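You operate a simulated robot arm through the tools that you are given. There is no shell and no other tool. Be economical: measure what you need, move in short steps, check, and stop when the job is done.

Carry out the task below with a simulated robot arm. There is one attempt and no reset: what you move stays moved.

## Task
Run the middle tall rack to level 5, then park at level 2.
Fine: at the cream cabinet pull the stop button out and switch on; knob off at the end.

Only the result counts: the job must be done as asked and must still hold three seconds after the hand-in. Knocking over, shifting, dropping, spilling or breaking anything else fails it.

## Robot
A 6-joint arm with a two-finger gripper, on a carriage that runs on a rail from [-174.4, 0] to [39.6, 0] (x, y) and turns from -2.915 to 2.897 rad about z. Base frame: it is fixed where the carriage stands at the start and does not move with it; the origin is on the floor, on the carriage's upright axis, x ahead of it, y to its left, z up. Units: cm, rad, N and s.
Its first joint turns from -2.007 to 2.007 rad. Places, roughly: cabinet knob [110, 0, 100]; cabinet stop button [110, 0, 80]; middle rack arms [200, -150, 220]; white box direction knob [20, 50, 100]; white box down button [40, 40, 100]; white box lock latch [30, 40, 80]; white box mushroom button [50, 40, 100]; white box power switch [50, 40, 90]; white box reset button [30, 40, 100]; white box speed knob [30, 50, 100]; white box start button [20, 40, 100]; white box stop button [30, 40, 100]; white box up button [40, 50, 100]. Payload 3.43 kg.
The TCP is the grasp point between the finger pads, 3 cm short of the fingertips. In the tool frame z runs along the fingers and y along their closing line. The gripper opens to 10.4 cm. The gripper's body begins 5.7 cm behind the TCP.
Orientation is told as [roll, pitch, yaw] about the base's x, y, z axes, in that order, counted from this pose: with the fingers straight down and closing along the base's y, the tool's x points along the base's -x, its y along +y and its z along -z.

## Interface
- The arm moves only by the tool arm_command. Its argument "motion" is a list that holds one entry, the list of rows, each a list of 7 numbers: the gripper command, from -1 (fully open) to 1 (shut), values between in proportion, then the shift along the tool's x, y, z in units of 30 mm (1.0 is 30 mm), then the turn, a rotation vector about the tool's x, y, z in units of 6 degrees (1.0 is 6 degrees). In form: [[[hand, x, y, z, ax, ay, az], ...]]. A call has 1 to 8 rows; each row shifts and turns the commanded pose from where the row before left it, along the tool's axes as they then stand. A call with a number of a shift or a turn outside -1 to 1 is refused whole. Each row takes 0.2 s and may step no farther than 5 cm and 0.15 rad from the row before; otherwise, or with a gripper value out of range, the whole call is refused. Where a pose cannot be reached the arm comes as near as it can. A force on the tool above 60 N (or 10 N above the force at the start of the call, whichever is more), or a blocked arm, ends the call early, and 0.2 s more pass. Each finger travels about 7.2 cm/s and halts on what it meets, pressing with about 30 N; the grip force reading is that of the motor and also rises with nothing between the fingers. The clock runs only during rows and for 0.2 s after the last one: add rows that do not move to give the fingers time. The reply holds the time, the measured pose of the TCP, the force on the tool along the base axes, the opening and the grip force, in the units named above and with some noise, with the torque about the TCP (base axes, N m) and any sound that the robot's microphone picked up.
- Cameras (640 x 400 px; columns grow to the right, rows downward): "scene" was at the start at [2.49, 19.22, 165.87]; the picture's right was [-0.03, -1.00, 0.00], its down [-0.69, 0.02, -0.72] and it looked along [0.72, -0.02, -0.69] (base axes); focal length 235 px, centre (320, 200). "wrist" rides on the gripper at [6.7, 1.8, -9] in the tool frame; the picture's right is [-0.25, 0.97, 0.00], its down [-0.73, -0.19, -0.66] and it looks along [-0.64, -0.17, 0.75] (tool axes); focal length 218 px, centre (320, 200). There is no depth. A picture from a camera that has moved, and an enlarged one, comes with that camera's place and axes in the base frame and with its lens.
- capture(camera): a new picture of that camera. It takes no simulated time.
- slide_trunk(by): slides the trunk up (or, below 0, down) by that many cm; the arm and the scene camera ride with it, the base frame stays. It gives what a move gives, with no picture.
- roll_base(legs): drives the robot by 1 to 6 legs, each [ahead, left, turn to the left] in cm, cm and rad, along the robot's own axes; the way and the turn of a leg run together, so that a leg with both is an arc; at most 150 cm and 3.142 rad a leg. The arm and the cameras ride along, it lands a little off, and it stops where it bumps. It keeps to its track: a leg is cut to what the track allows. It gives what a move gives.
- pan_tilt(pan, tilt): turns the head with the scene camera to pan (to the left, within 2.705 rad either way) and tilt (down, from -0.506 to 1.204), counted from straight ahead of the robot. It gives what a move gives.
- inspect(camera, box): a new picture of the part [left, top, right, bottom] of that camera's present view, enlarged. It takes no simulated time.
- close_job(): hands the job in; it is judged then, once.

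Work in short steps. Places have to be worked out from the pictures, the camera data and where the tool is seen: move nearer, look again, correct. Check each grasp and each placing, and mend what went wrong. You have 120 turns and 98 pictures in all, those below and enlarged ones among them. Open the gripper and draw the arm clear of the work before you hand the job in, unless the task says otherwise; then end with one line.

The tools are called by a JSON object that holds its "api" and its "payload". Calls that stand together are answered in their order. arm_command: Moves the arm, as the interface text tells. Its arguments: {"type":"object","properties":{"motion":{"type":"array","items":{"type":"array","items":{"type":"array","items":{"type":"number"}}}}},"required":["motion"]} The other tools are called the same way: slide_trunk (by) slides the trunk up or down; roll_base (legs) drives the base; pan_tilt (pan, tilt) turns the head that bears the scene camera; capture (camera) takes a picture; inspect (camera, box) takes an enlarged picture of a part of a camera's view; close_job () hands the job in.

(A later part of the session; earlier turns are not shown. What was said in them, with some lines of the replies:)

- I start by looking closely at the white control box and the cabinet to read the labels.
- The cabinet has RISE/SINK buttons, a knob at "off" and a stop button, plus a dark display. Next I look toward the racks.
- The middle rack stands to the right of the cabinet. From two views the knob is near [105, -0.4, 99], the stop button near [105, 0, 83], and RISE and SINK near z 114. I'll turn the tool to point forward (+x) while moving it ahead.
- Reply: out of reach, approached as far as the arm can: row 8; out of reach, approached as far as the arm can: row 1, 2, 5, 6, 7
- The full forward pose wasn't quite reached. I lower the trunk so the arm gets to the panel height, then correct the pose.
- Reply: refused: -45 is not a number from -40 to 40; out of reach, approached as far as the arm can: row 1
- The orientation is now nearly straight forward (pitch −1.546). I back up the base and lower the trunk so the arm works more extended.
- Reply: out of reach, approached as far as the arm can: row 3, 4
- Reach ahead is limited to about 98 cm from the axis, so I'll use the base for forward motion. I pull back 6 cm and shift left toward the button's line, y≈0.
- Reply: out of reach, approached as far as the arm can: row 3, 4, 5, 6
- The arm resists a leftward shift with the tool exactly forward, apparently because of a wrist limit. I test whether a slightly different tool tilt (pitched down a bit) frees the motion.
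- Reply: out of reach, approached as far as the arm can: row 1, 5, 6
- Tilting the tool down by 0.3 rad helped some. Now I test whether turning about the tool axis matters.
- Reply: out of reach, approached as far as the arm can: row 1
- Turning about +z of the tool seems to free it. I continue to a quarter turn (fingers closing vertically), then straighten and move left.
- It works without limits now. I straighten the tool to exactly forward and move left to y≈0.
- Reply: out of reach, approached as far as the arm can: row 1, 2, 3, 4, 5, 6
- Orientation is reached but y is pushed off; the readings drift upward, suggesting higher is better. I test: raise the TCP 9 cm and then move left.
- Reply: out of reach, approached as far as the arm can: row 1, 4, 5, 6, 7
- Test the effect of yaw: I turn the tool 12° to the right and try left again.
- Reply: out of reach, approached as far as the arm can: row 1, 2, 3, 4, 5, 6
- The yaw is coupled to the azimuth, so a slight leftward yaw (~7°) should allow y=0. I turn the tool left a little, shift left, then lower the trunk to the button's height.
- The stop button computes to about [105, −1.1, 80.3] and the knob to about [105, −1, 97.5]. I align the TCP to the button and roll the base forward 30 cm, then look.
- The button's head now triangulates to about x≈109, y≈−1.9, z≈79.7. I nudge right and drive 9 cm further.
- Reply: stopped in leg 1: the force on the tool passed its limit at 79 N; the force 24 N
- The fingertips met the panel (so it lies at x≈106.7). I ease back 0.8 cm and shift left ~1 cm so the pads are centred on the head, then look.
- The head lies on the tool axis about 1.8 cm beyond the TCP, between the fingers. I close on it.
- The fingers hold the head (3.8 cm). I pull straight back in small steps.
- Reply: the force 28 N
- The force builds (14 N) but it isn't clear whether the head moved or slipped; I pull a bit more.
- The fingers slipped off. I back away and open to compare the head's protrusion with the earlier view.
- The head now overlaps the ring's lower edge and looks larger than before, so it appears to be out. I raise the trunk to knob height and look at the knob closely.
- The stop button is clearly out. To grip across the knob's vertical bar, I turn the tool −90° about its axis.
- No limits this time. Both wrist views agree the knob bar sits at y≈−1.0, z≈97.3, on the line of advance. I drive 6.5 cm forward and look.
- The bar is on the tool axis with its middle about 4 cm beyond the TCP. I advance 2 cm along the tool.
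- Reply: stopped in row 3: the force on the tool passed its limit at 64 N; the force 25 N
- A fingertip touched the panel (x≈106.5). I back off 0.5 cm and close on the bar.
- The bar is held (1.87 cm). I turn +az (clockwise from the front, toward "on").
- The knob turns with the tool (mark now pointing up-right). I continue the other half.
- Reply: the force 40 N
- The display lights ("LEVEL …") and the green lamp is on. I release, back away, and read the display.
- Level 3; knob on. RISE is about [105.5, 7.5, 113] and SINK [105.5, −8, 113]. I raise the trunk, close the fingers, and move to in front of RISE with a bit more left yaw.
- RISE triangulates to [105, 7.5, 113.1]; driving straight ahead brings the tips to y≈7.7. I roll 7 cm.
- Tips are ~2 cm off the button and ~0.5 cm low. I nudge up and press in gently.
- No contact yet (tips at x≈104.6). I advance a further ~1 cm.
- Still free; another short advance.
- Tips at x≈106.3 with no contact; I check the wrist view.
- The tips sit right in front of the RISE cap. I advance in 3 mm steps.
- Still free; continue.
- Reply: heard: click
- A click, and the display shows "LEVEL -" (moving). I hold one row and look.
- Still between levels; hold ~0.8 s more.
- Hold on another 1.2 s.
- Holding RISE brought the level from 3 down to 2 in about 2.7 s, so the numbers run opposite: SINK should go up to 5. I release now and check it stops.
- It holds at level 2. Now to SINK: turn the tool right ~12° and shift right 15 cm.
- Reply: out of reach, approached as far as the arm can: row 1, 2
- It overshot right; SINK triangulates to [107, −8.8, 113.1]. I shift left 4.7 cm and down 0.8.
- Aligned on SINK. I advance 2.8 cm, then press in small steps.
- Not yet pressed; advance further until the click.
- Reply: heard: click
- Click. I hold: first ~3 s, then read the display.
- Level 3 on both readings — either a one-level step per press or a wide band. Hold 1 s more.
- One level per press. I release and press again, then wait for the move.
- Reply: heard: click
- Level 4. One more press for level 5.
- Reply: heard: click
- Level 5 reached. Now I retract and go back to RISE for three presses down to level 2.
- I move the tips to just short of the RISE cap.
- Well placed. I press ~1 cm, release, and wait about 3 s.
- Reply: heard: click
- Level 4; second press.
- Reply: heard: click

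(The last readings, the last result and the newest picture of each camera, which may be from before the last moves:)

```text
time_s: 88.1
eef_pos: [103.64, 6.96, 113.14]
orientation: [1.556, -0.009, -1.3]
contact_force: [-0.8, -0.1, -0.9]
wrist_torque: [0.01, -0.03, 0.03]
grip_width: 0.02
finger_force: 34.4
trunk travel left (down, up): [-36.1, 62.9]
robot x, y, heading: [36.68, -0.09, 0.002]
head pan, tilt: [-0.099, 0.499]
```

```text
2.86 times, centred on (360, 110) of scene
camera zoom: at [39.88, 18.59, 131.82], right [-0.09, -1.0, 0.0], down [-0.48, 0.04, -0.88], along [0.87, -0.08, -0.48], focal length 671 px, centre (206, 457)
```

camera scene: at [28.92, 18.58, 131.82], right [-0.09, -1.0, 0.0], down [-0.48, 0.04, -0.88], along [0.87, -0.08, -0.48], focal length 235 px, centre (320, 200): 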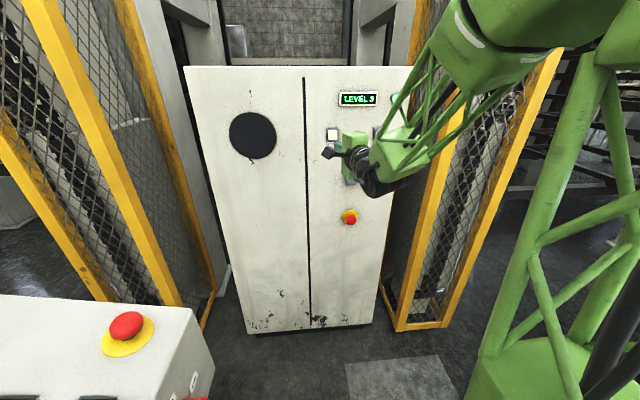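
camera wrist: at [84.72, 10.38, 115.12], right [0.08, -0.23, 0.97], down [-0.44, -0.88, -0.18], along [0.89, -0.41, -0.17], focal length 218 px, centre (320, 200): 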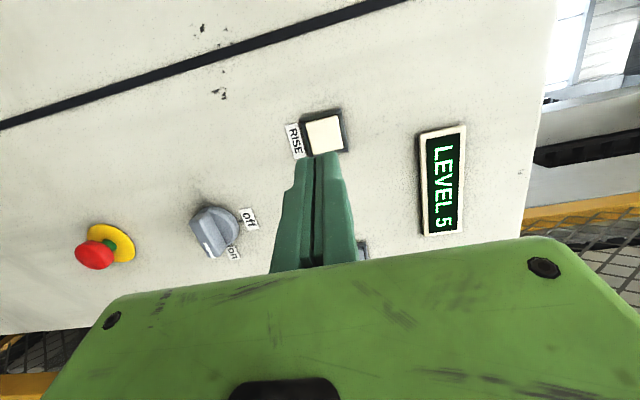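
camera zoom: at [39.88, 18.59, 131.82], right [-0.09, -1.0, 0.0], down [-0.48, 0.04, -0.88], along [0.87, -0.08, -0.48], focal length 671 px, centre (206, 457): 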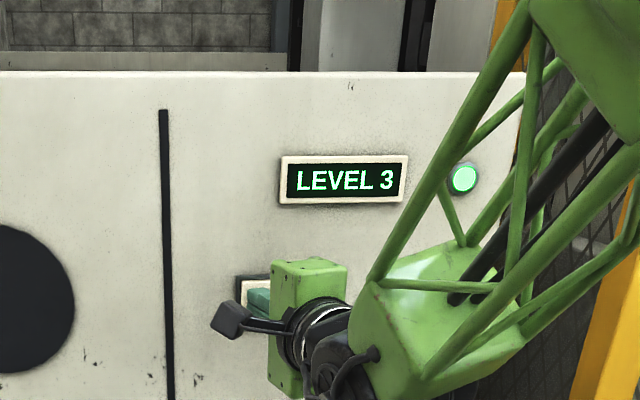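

Level 3; third press.

{"api": "arm_command", "payload": {"motion": [[[1, -0.05, 0, 0.2, 0, 0, 0], [1, -0.04, 0, 0.13, 0, 0, 0], [1, 0, 0, 0, 0, 0, 0], [1, 0.09, 0, -0.33, 0, 0, 0], [1, 0, 0, 0, 0, 0, 0], [1, 0, 0, 0, 0, 0, 0], [1, 0, 0, 0, 0, 0, 0], [1, 0, 0, 0, 0, 0, 0]]]}}

{"api": "arm_command", "payload": {"motion": [[[1, 0, 0, 0, 0, 0, 0], [1, 0, 0, 0, 0, 0, 0], [1, 0, 0, 0, 0, 0, 0], [1, 0, 0, 0, 0, 0, 0], [1, 0, 0, 0, 0, 0, 0], [1, 0, 0, 0, 0, 0, 0], [1, 0, 0, 0, 0, 0, 0], [1, 0, 0, 0, 0, 0, 0]]]}}

{"api": "inspect", "payload": {"camera": "scene", "box": [290, 40, 430, 180]}}

```text
time_s: 89.9
eef_pos: [103.73, 7.02, 113.1]
orientation: [1.557, -0.008, -1.301]
contact_force: [-0.1, 0.2, -0.2]
wrist_torque: [-0.01, -0.04, 0.02]
grip_width: 0.0
finger_force: 34.6
trunk travel left (down, up): [-36.1, 62.9]
robot x, y, heading: [36.62, 0.12, 0.01]
head pan, tilt: [-0.099, 0.499]
heard: click
```

```text
time_s: 91.7
eef_pos: [103.93, 6.99, 113.2]
orientation: [1.556, -0.009, -1.302]
contact_force: [0.8, -0.9, -0.2]
wrist_torque: [-0.03, 0.01, 0.0]
grip_width: 0.01
finger_force: 34.6
trunk travel left (down, up): [-36.1, 62.9]
robot x, y, heading: [36.62, -0.58, 0.002]
head pan, tilt: [-0.099, 0.499]
```

```text
2.86 times, centred on (360, 110) of scene
camera zoom: at [39.88, 18.59, 131.82], right [-0.09, -1.0, 0.0], down [-0.48, 0.04, -0.88], along [0.87, -0.08, -0.48], focal length 671 px, centre (206, 457)
```

zoom: 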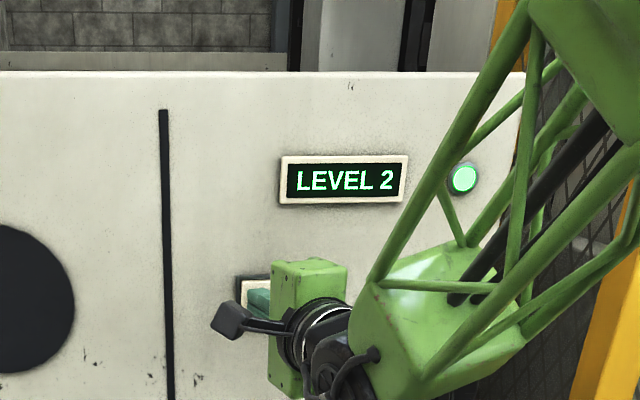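

Level 2 reached. I retract, return to the knob's line with yaw ~0.13, open the fingers, and lower the trunk to knob height.

{"api": "arm_command", "payload": {"motion": [[[1, 0, 0, -1, 0, 0, 0], [1, 0, 0, -1, 0, 0, 0], [1, 0, 0, -1, 0, 0, 0], [-0.4, -0.4, 0, 0, 0, -0.7, 0], [-0.4, -0.8, 0, 0, 0, -0.6, 0], [-0.4, -0.8, 0, 0, 0, 0, 0], [-0.4, 0, 0, 0, 0, 0, 0]]]}}

{"api": "slide_trunk", "payload": {"by": -16}}

{"api": "capture", "payload": {"camera": "wrist"}}

```text
time_s: 93.3
eef_pos: [96.16, -1.45, 113.39]
orientation: [1.557, -0.01, -1.436]
contact_force: [-0.1, -0.4, -0.4]
wrist_torque: [-0.01, 0.04, 0.03]
grip_width: 7.27
finger_force: 0.1
trunk travel left (down, up): [-36.1, 62.9]
robot x, y, heading: [36.24, -0.0, 0.007]
head pan, tilt: [-0.099, 0.499]
```

```text
time_s: 95.1
eef_pos: [96.28, -1.38, 97.49]
orientation: [1.558, -0.012, -1.436]
contact_force: [0.6, 0.0, -0.5]
wrist_torque: [0.0, 0.01, -0.01]
grip_width: 7.26
finger_force: 0.0
trunk travel left (down, up): [-20.1, 78.9]
robot x, y, heading: [36.6, -0.06, 0.005]
head pan, tilt: [-0.099, 0.499]
```

```text
30 pictures are left
camera wrist: at [86.39, 4.05, 99.12], right [0.05, -0.24, 0.97], down [-0.56, -0.81, -0.17], along [0.83, -0.53, -0.17], focal length 218 px, centre (320, 200)
```

wrist: 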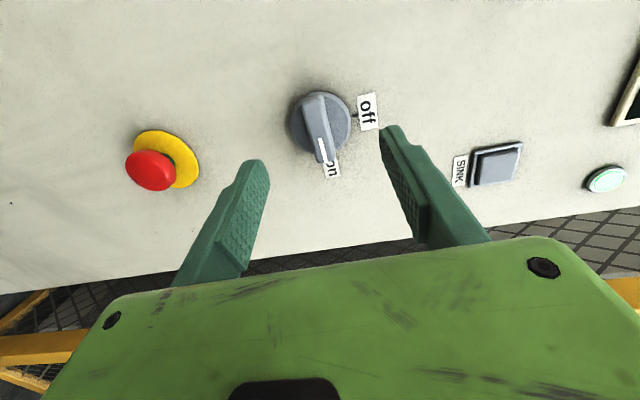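

Aligned with the horizontal bar. I advance to the same pose as the previous grip, [102.8, −1.4, 97.2].

{"api": "arm_command", "payload": {"motion": [[[-0.4, -0.1, -0.1, 0.8, 0, 0, 0], [-0.4, -0.1, 0, 0.8, 0, 0, 0], [-0.4, -0.1, 0, 0.55, 0, 0, 0], [-0.4, 0, 0, 0, 0, 0, 0]]]}}

{"api": "capture", "payload": {"camera": "wrist"}}

```text
time_s: 96.1
eef_pos: [102.67, -1.4, 96.9]
orientation: [1.559, -0.012, -1.437]
contact_force: [0.6, -0.3, -0.1]
wrist_torque: [-0.01, 0.03, -0.01]
grip_width: 7.27
finger_force: 0.1
trunk travel left (down, up): [-20.1, 78.9]
robot x, y, heading: [36.6, -0.12, 0.006]
head pan, tilt: [-0.099, 0.499]
```

```text
29 pictures are left
camera wrist: at [92.85, 4.07, 98.75], right [0.05, -0.24, 0.97], down [-0.55, -0.81, -0.17], along [0.83, -0.53, -0.17], focal length 218 px, centre (320, 200)
```

wrist: 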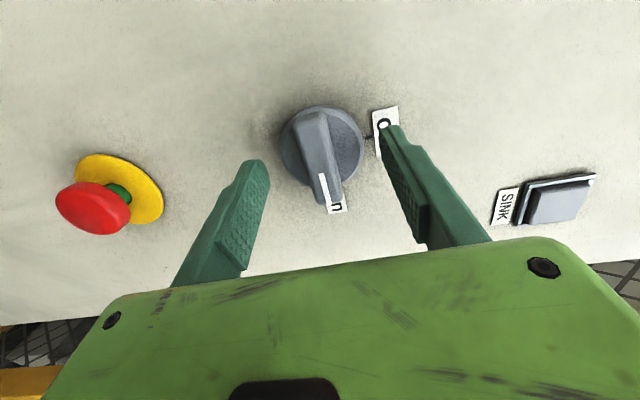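

The bar lies between the pads. I nudge up 0.4 cm and close.

{"api": "arm_command", "payload": {"motion": [[[-0.4, 0, 0.13, 0, 0, 0, 0], [0.2, 0, 0, 0, 0, 0, 0], [1, 0, 0, 0, 0, 0, 0], [1, 0, 0, 0, 0, 0, 0], [1, 0, 0, 0, 0, 0, 0], [1, 0, 0, 0, 0, 0, 0]]]}}

{"api": "arm_command", "payload": {"motion": [[[1, 0, 0, 0, 0, 0, -1], [1, 0, 0, 0, 0, 0, -1], [1, 0, 0, 0, 0, 0, -1], [1, 0, 0, 0, 0, 0, -1], [1, 0, 0, 0, 0, 0, -1], [1, 0, 0, 0, 0, 0, -1], [1, 0, 0, 0, 0, 0, -1], [1, 0, 0, 0, 0, 0, -1]]]}}

{"api": "capture", "payload": {"camera": "wrist"}}

```text
time_s: 97.5
eef_pos: [102.67, -1.4, 97.04]
orientation: [1.552, -0.009, -1.436]
contact_force: [2.9, 0.8, -42.6]
wrist_torque: [-0.18, 0.59, 0.1]
grip_width: 1.78
finger_force: 44.7
trunk travel left (down, up): [-20.1, 78.9]
robot x, y, heading: [36.56, 0.01, 0.007]
head pan, tilt: [-0.099, 0.499]
```

```text
time_s: 98.4
eef_pos: [102.76, -1.44, 97.11]
orientation: [1.549, -0.323, -1.426]
contact_force: [7.9, 0.2, -16.8]
wrist_torque: [-0.08, 0.59, -0.49]
grip_width: 1.78
finger_force: 44.9
trunk travel left (down, up): [-20.1, 78.9]
robot x, y, heading: [36.91, -0.3, 0.006]
head pan, tilt: [-0.099, 0.499]
stopped in row 4: the force on the tool passed its limit at 61 N (the readings are from after the stop); the commanded pose is now the measured one
```

```text
28 pictures are left
camera wrist: at [92.86, 4.22, 96.76], right [0.01, 0.07, 1.0], down [-0.55, -0.83, 0.07], along [0.84, -0.55, 0.03], focal length 218 px, centre (320, 200)
```

wrist: 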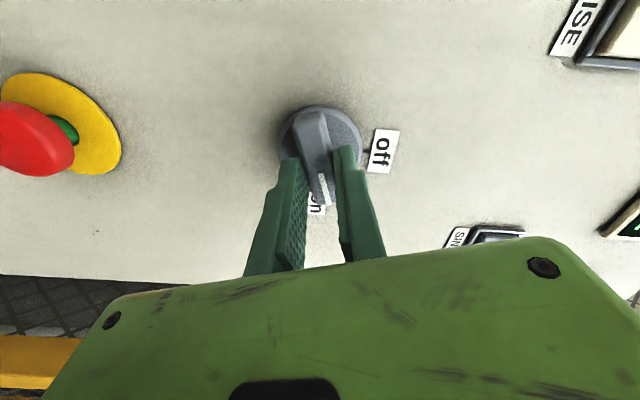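

The turn is under way (18°), stopped by side force since the tool sat slightly high. I relax downward a little and continue.

{"api": "arm_command", "payload": {"motion": [[[1, 0, -0.06, 0, 0, 0, 0], [1, 0, 0, 0, 0, 0, -1], [1, 0, 0, 0, 0, 0, -1], [1, 0, 0, 0, 0, 0, -1], [1, 0, 0, 0, 0, 0, -1], [1, 0, 0, 0, 0, 0, -1], [1, 0, 0, 0, 0, 0, -1]]]}}

```text
time_s: 100.0
eef_pos: [102.64, -1.29, 97.18]
orientation: [1.544, -0.955, -1.413]
contact_force: [8.1, 13.7, 12.5]
wrist_torque: [0.06, 0.77, 0.51]
grip_width: 1.85
finger_force: 44.8
trunk travel left (down, up): [-20.1, 78.9]
robot x, y, heading: [36.67, -0.02, 0.004]
head pan, tilt: [-0.099, 0.499]
```

The turn has reached ~55°. I finish the remaining 35°.

{"api": "arm_command", "payload": {"motion": [[[1, 0, 0, 0, 0, 0, -1], [1, 0, 0, 0, 0, 0, -1], [1, 0, 0, 0, 0, 0, -1], [1, 0, 0, 0, 0, 0, -1], [1, 0, 0, 0, 0, 0, -1], [1, 0, 0, 0, 0, 0, -1]]]}}

{"api": "capture", "payload": {"camera": "wrist"}}

{"api": "inspect", "payload": {"camera": "scene", "box": [280, 0, 430, 140]}}

```text
time_s: 101.4
eef_pos: [102.65, -1.22, 97.03]
orientation: [-0.668, -1.55, 0.806]
contact_force: [3.9, 28.6, 16.8]
wrist_torque: [0.81, 0.44, 0.27]
grip_width: 1.87
finger_force: 45.2
trunk travel left (down, up): [-20.1, 78.9]
robot x, y, heading: [36.86, 0.27, 0.008]
head pan, tilt: [-0.099, 0.499]
```

```text
27 pictures are left
camera wrist: at [93.34, -0.92, 90.43], right [-0.13, 0.96, 0.24], down [-0.61, -0.27, 0.74], along [0.78, -0.05, 0.63], focal length 218 px, centre (320, 200)
```

wrist: 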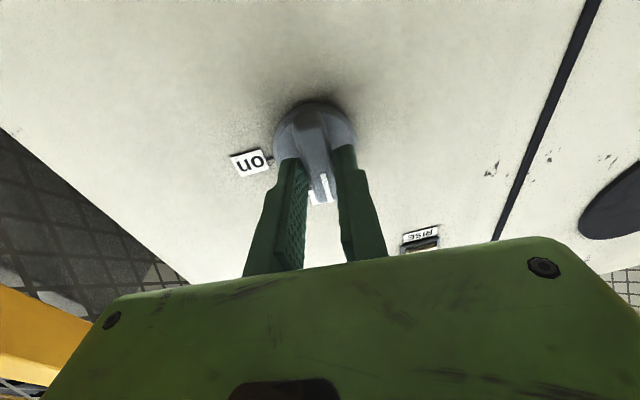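

```text
2.86 times, centred on (355, 70) of scene
camera zoom: at [39.81, 18.7, 115.8], right [-0.09, -1.0, 0.0], down [-0.48, 0.04, -0.88], along [0.87, -0.08, -0.48], focal length 671 px, centre (220, 571)
```

zoom: 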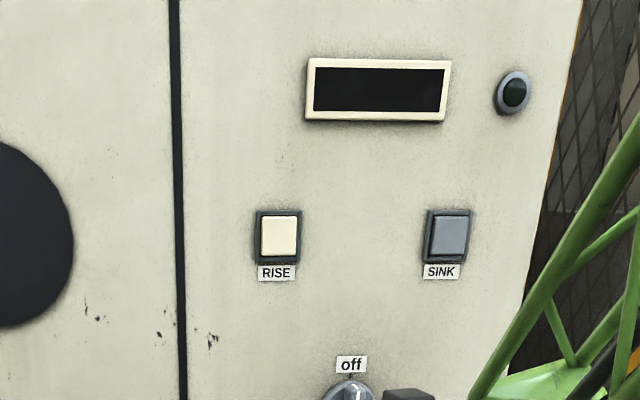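

The display and lamp are off. I open the fingers and withdraw, then check the knob and stop button.

{"api": "arm_command", "payload": {"motion": [[[-0.4, 0, 0, 0, 0, 0, 0], [-0.4, 0, 0, 0, 0, 0, 0], [-0.4, 0, 0, 0, 0, 0, 0], [-0.4, 0, 0, -0.8, 0, 0, 0], [-0.4, 0, 0, -0.8, 0, 0, 0], [-0.4, 0, 0, 0, 0, 0, 0]]]}}

{"api": "roll_base", "payload": {"legs": [[-25, 0, 0]]}}

{"api": "inspect", "payload": {"camera": "scene", "box": [280, 20, 430, 200]}}

{"api": "capture", "payload": {"camera": "wrist"}}

```text
time_s: 102.8
eef_pos: [97.89, -2.05, 97.04]
orientation: [-0.518, -1.55, 0.653]
contact_force: [-0.2, 0.9, -0.9]
wrist_torque: [0.02, -0.01, 0.01]
grip_width: 7.29
finger_force: 0.0
trunk travel left (down, up): [-20.1, 78.9]
robot x, y, heading: [36.51, -0.14, 0.003]
head pan, tilt: [-0.099, 0.499]
```

```text
time_s: 104.7
eef_pos: [72.87, -2.11, 97.18]
orientation: [-0.56, -1.55, 0.693]
contact_force: [-0.1, 0.8, 0.1]
wrist_torque: [-0.04, 0.01, 0.01]
grip_width: 7.28
finger_force: 0.0
trunk travel left (down, up): [-20.1, 78.9]
robot x, y, heading: [11.84, 0.42, 0.009]
head pan, tilt: [-0.099, 0.499]
```

```text
2.22 times, centred on (355, 110) of scene
camera zoom: at [14.59, 16.72, 116.08], right [-0.3, -0.95, 0.0], down [-0.43, 0.13, -0.89], along [0.85, -0.26, -0.45], focal length 522 px, centre (242, 400)
```

zoom: 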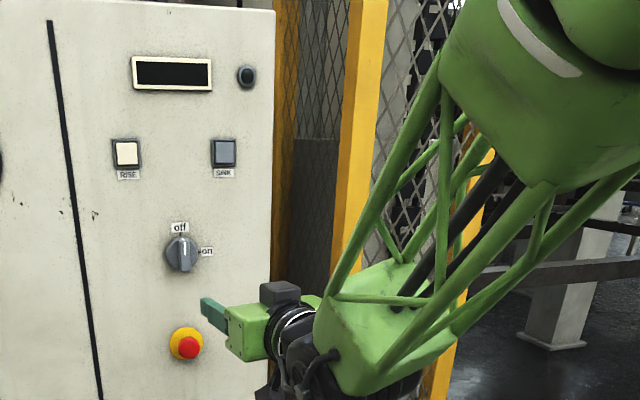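

```text
24 pictures are left
camera wrist: at [63.73, -1.64, 90.44], right [-0.13, 0.96, 0.24], down [-0.61, -0.27, 0.74], along [0.78, -0.05, 0.62], focal length 218 px, centre (320, 200)
```

wrist: 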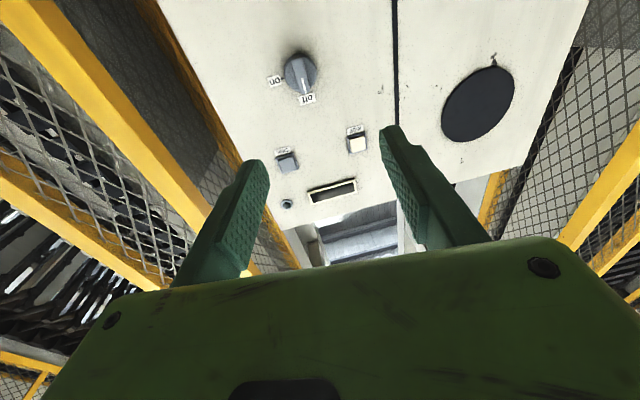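

Knob at off, stop button out, display dark after level 2. I open the gripper fully with the arm clear, then hand in.

{"api": "arm_command", "payload": {"motion": [[[-1, 0, 0, 0, 0, 0, 0], [-1, 0, 0, 0, 0, 0, 0], [-1, 0, 0, 0, 0, 0, 0]]]}}

{"api": "close_job", "payload": {}}

```text
time_s: 105.5
eef_pos: [73.06, -2.06, 97.02]
orientation: [-0.508, -1.551, 0.645]
contact_force: [0.5, -0.1, -0.1]
wrist_torque: [-0.03, 0.01, 0.02]
grip_width: 10.38
finger_force: 0.0
trunk travel left (down, up): [-20.1, 78.9]
robot x, y, heading: [11.89, 0.08, 0.006]
head pan, tilt: [-0.099, 0.499]
```

```text
The job is handed in.
```

By the cabinet display, the rack ran to level 5 and is parked at level 2 (I didn't look at the rack itself); the stop button is pulled out, the knob is back at off, and the arm is clear with the gripper open.
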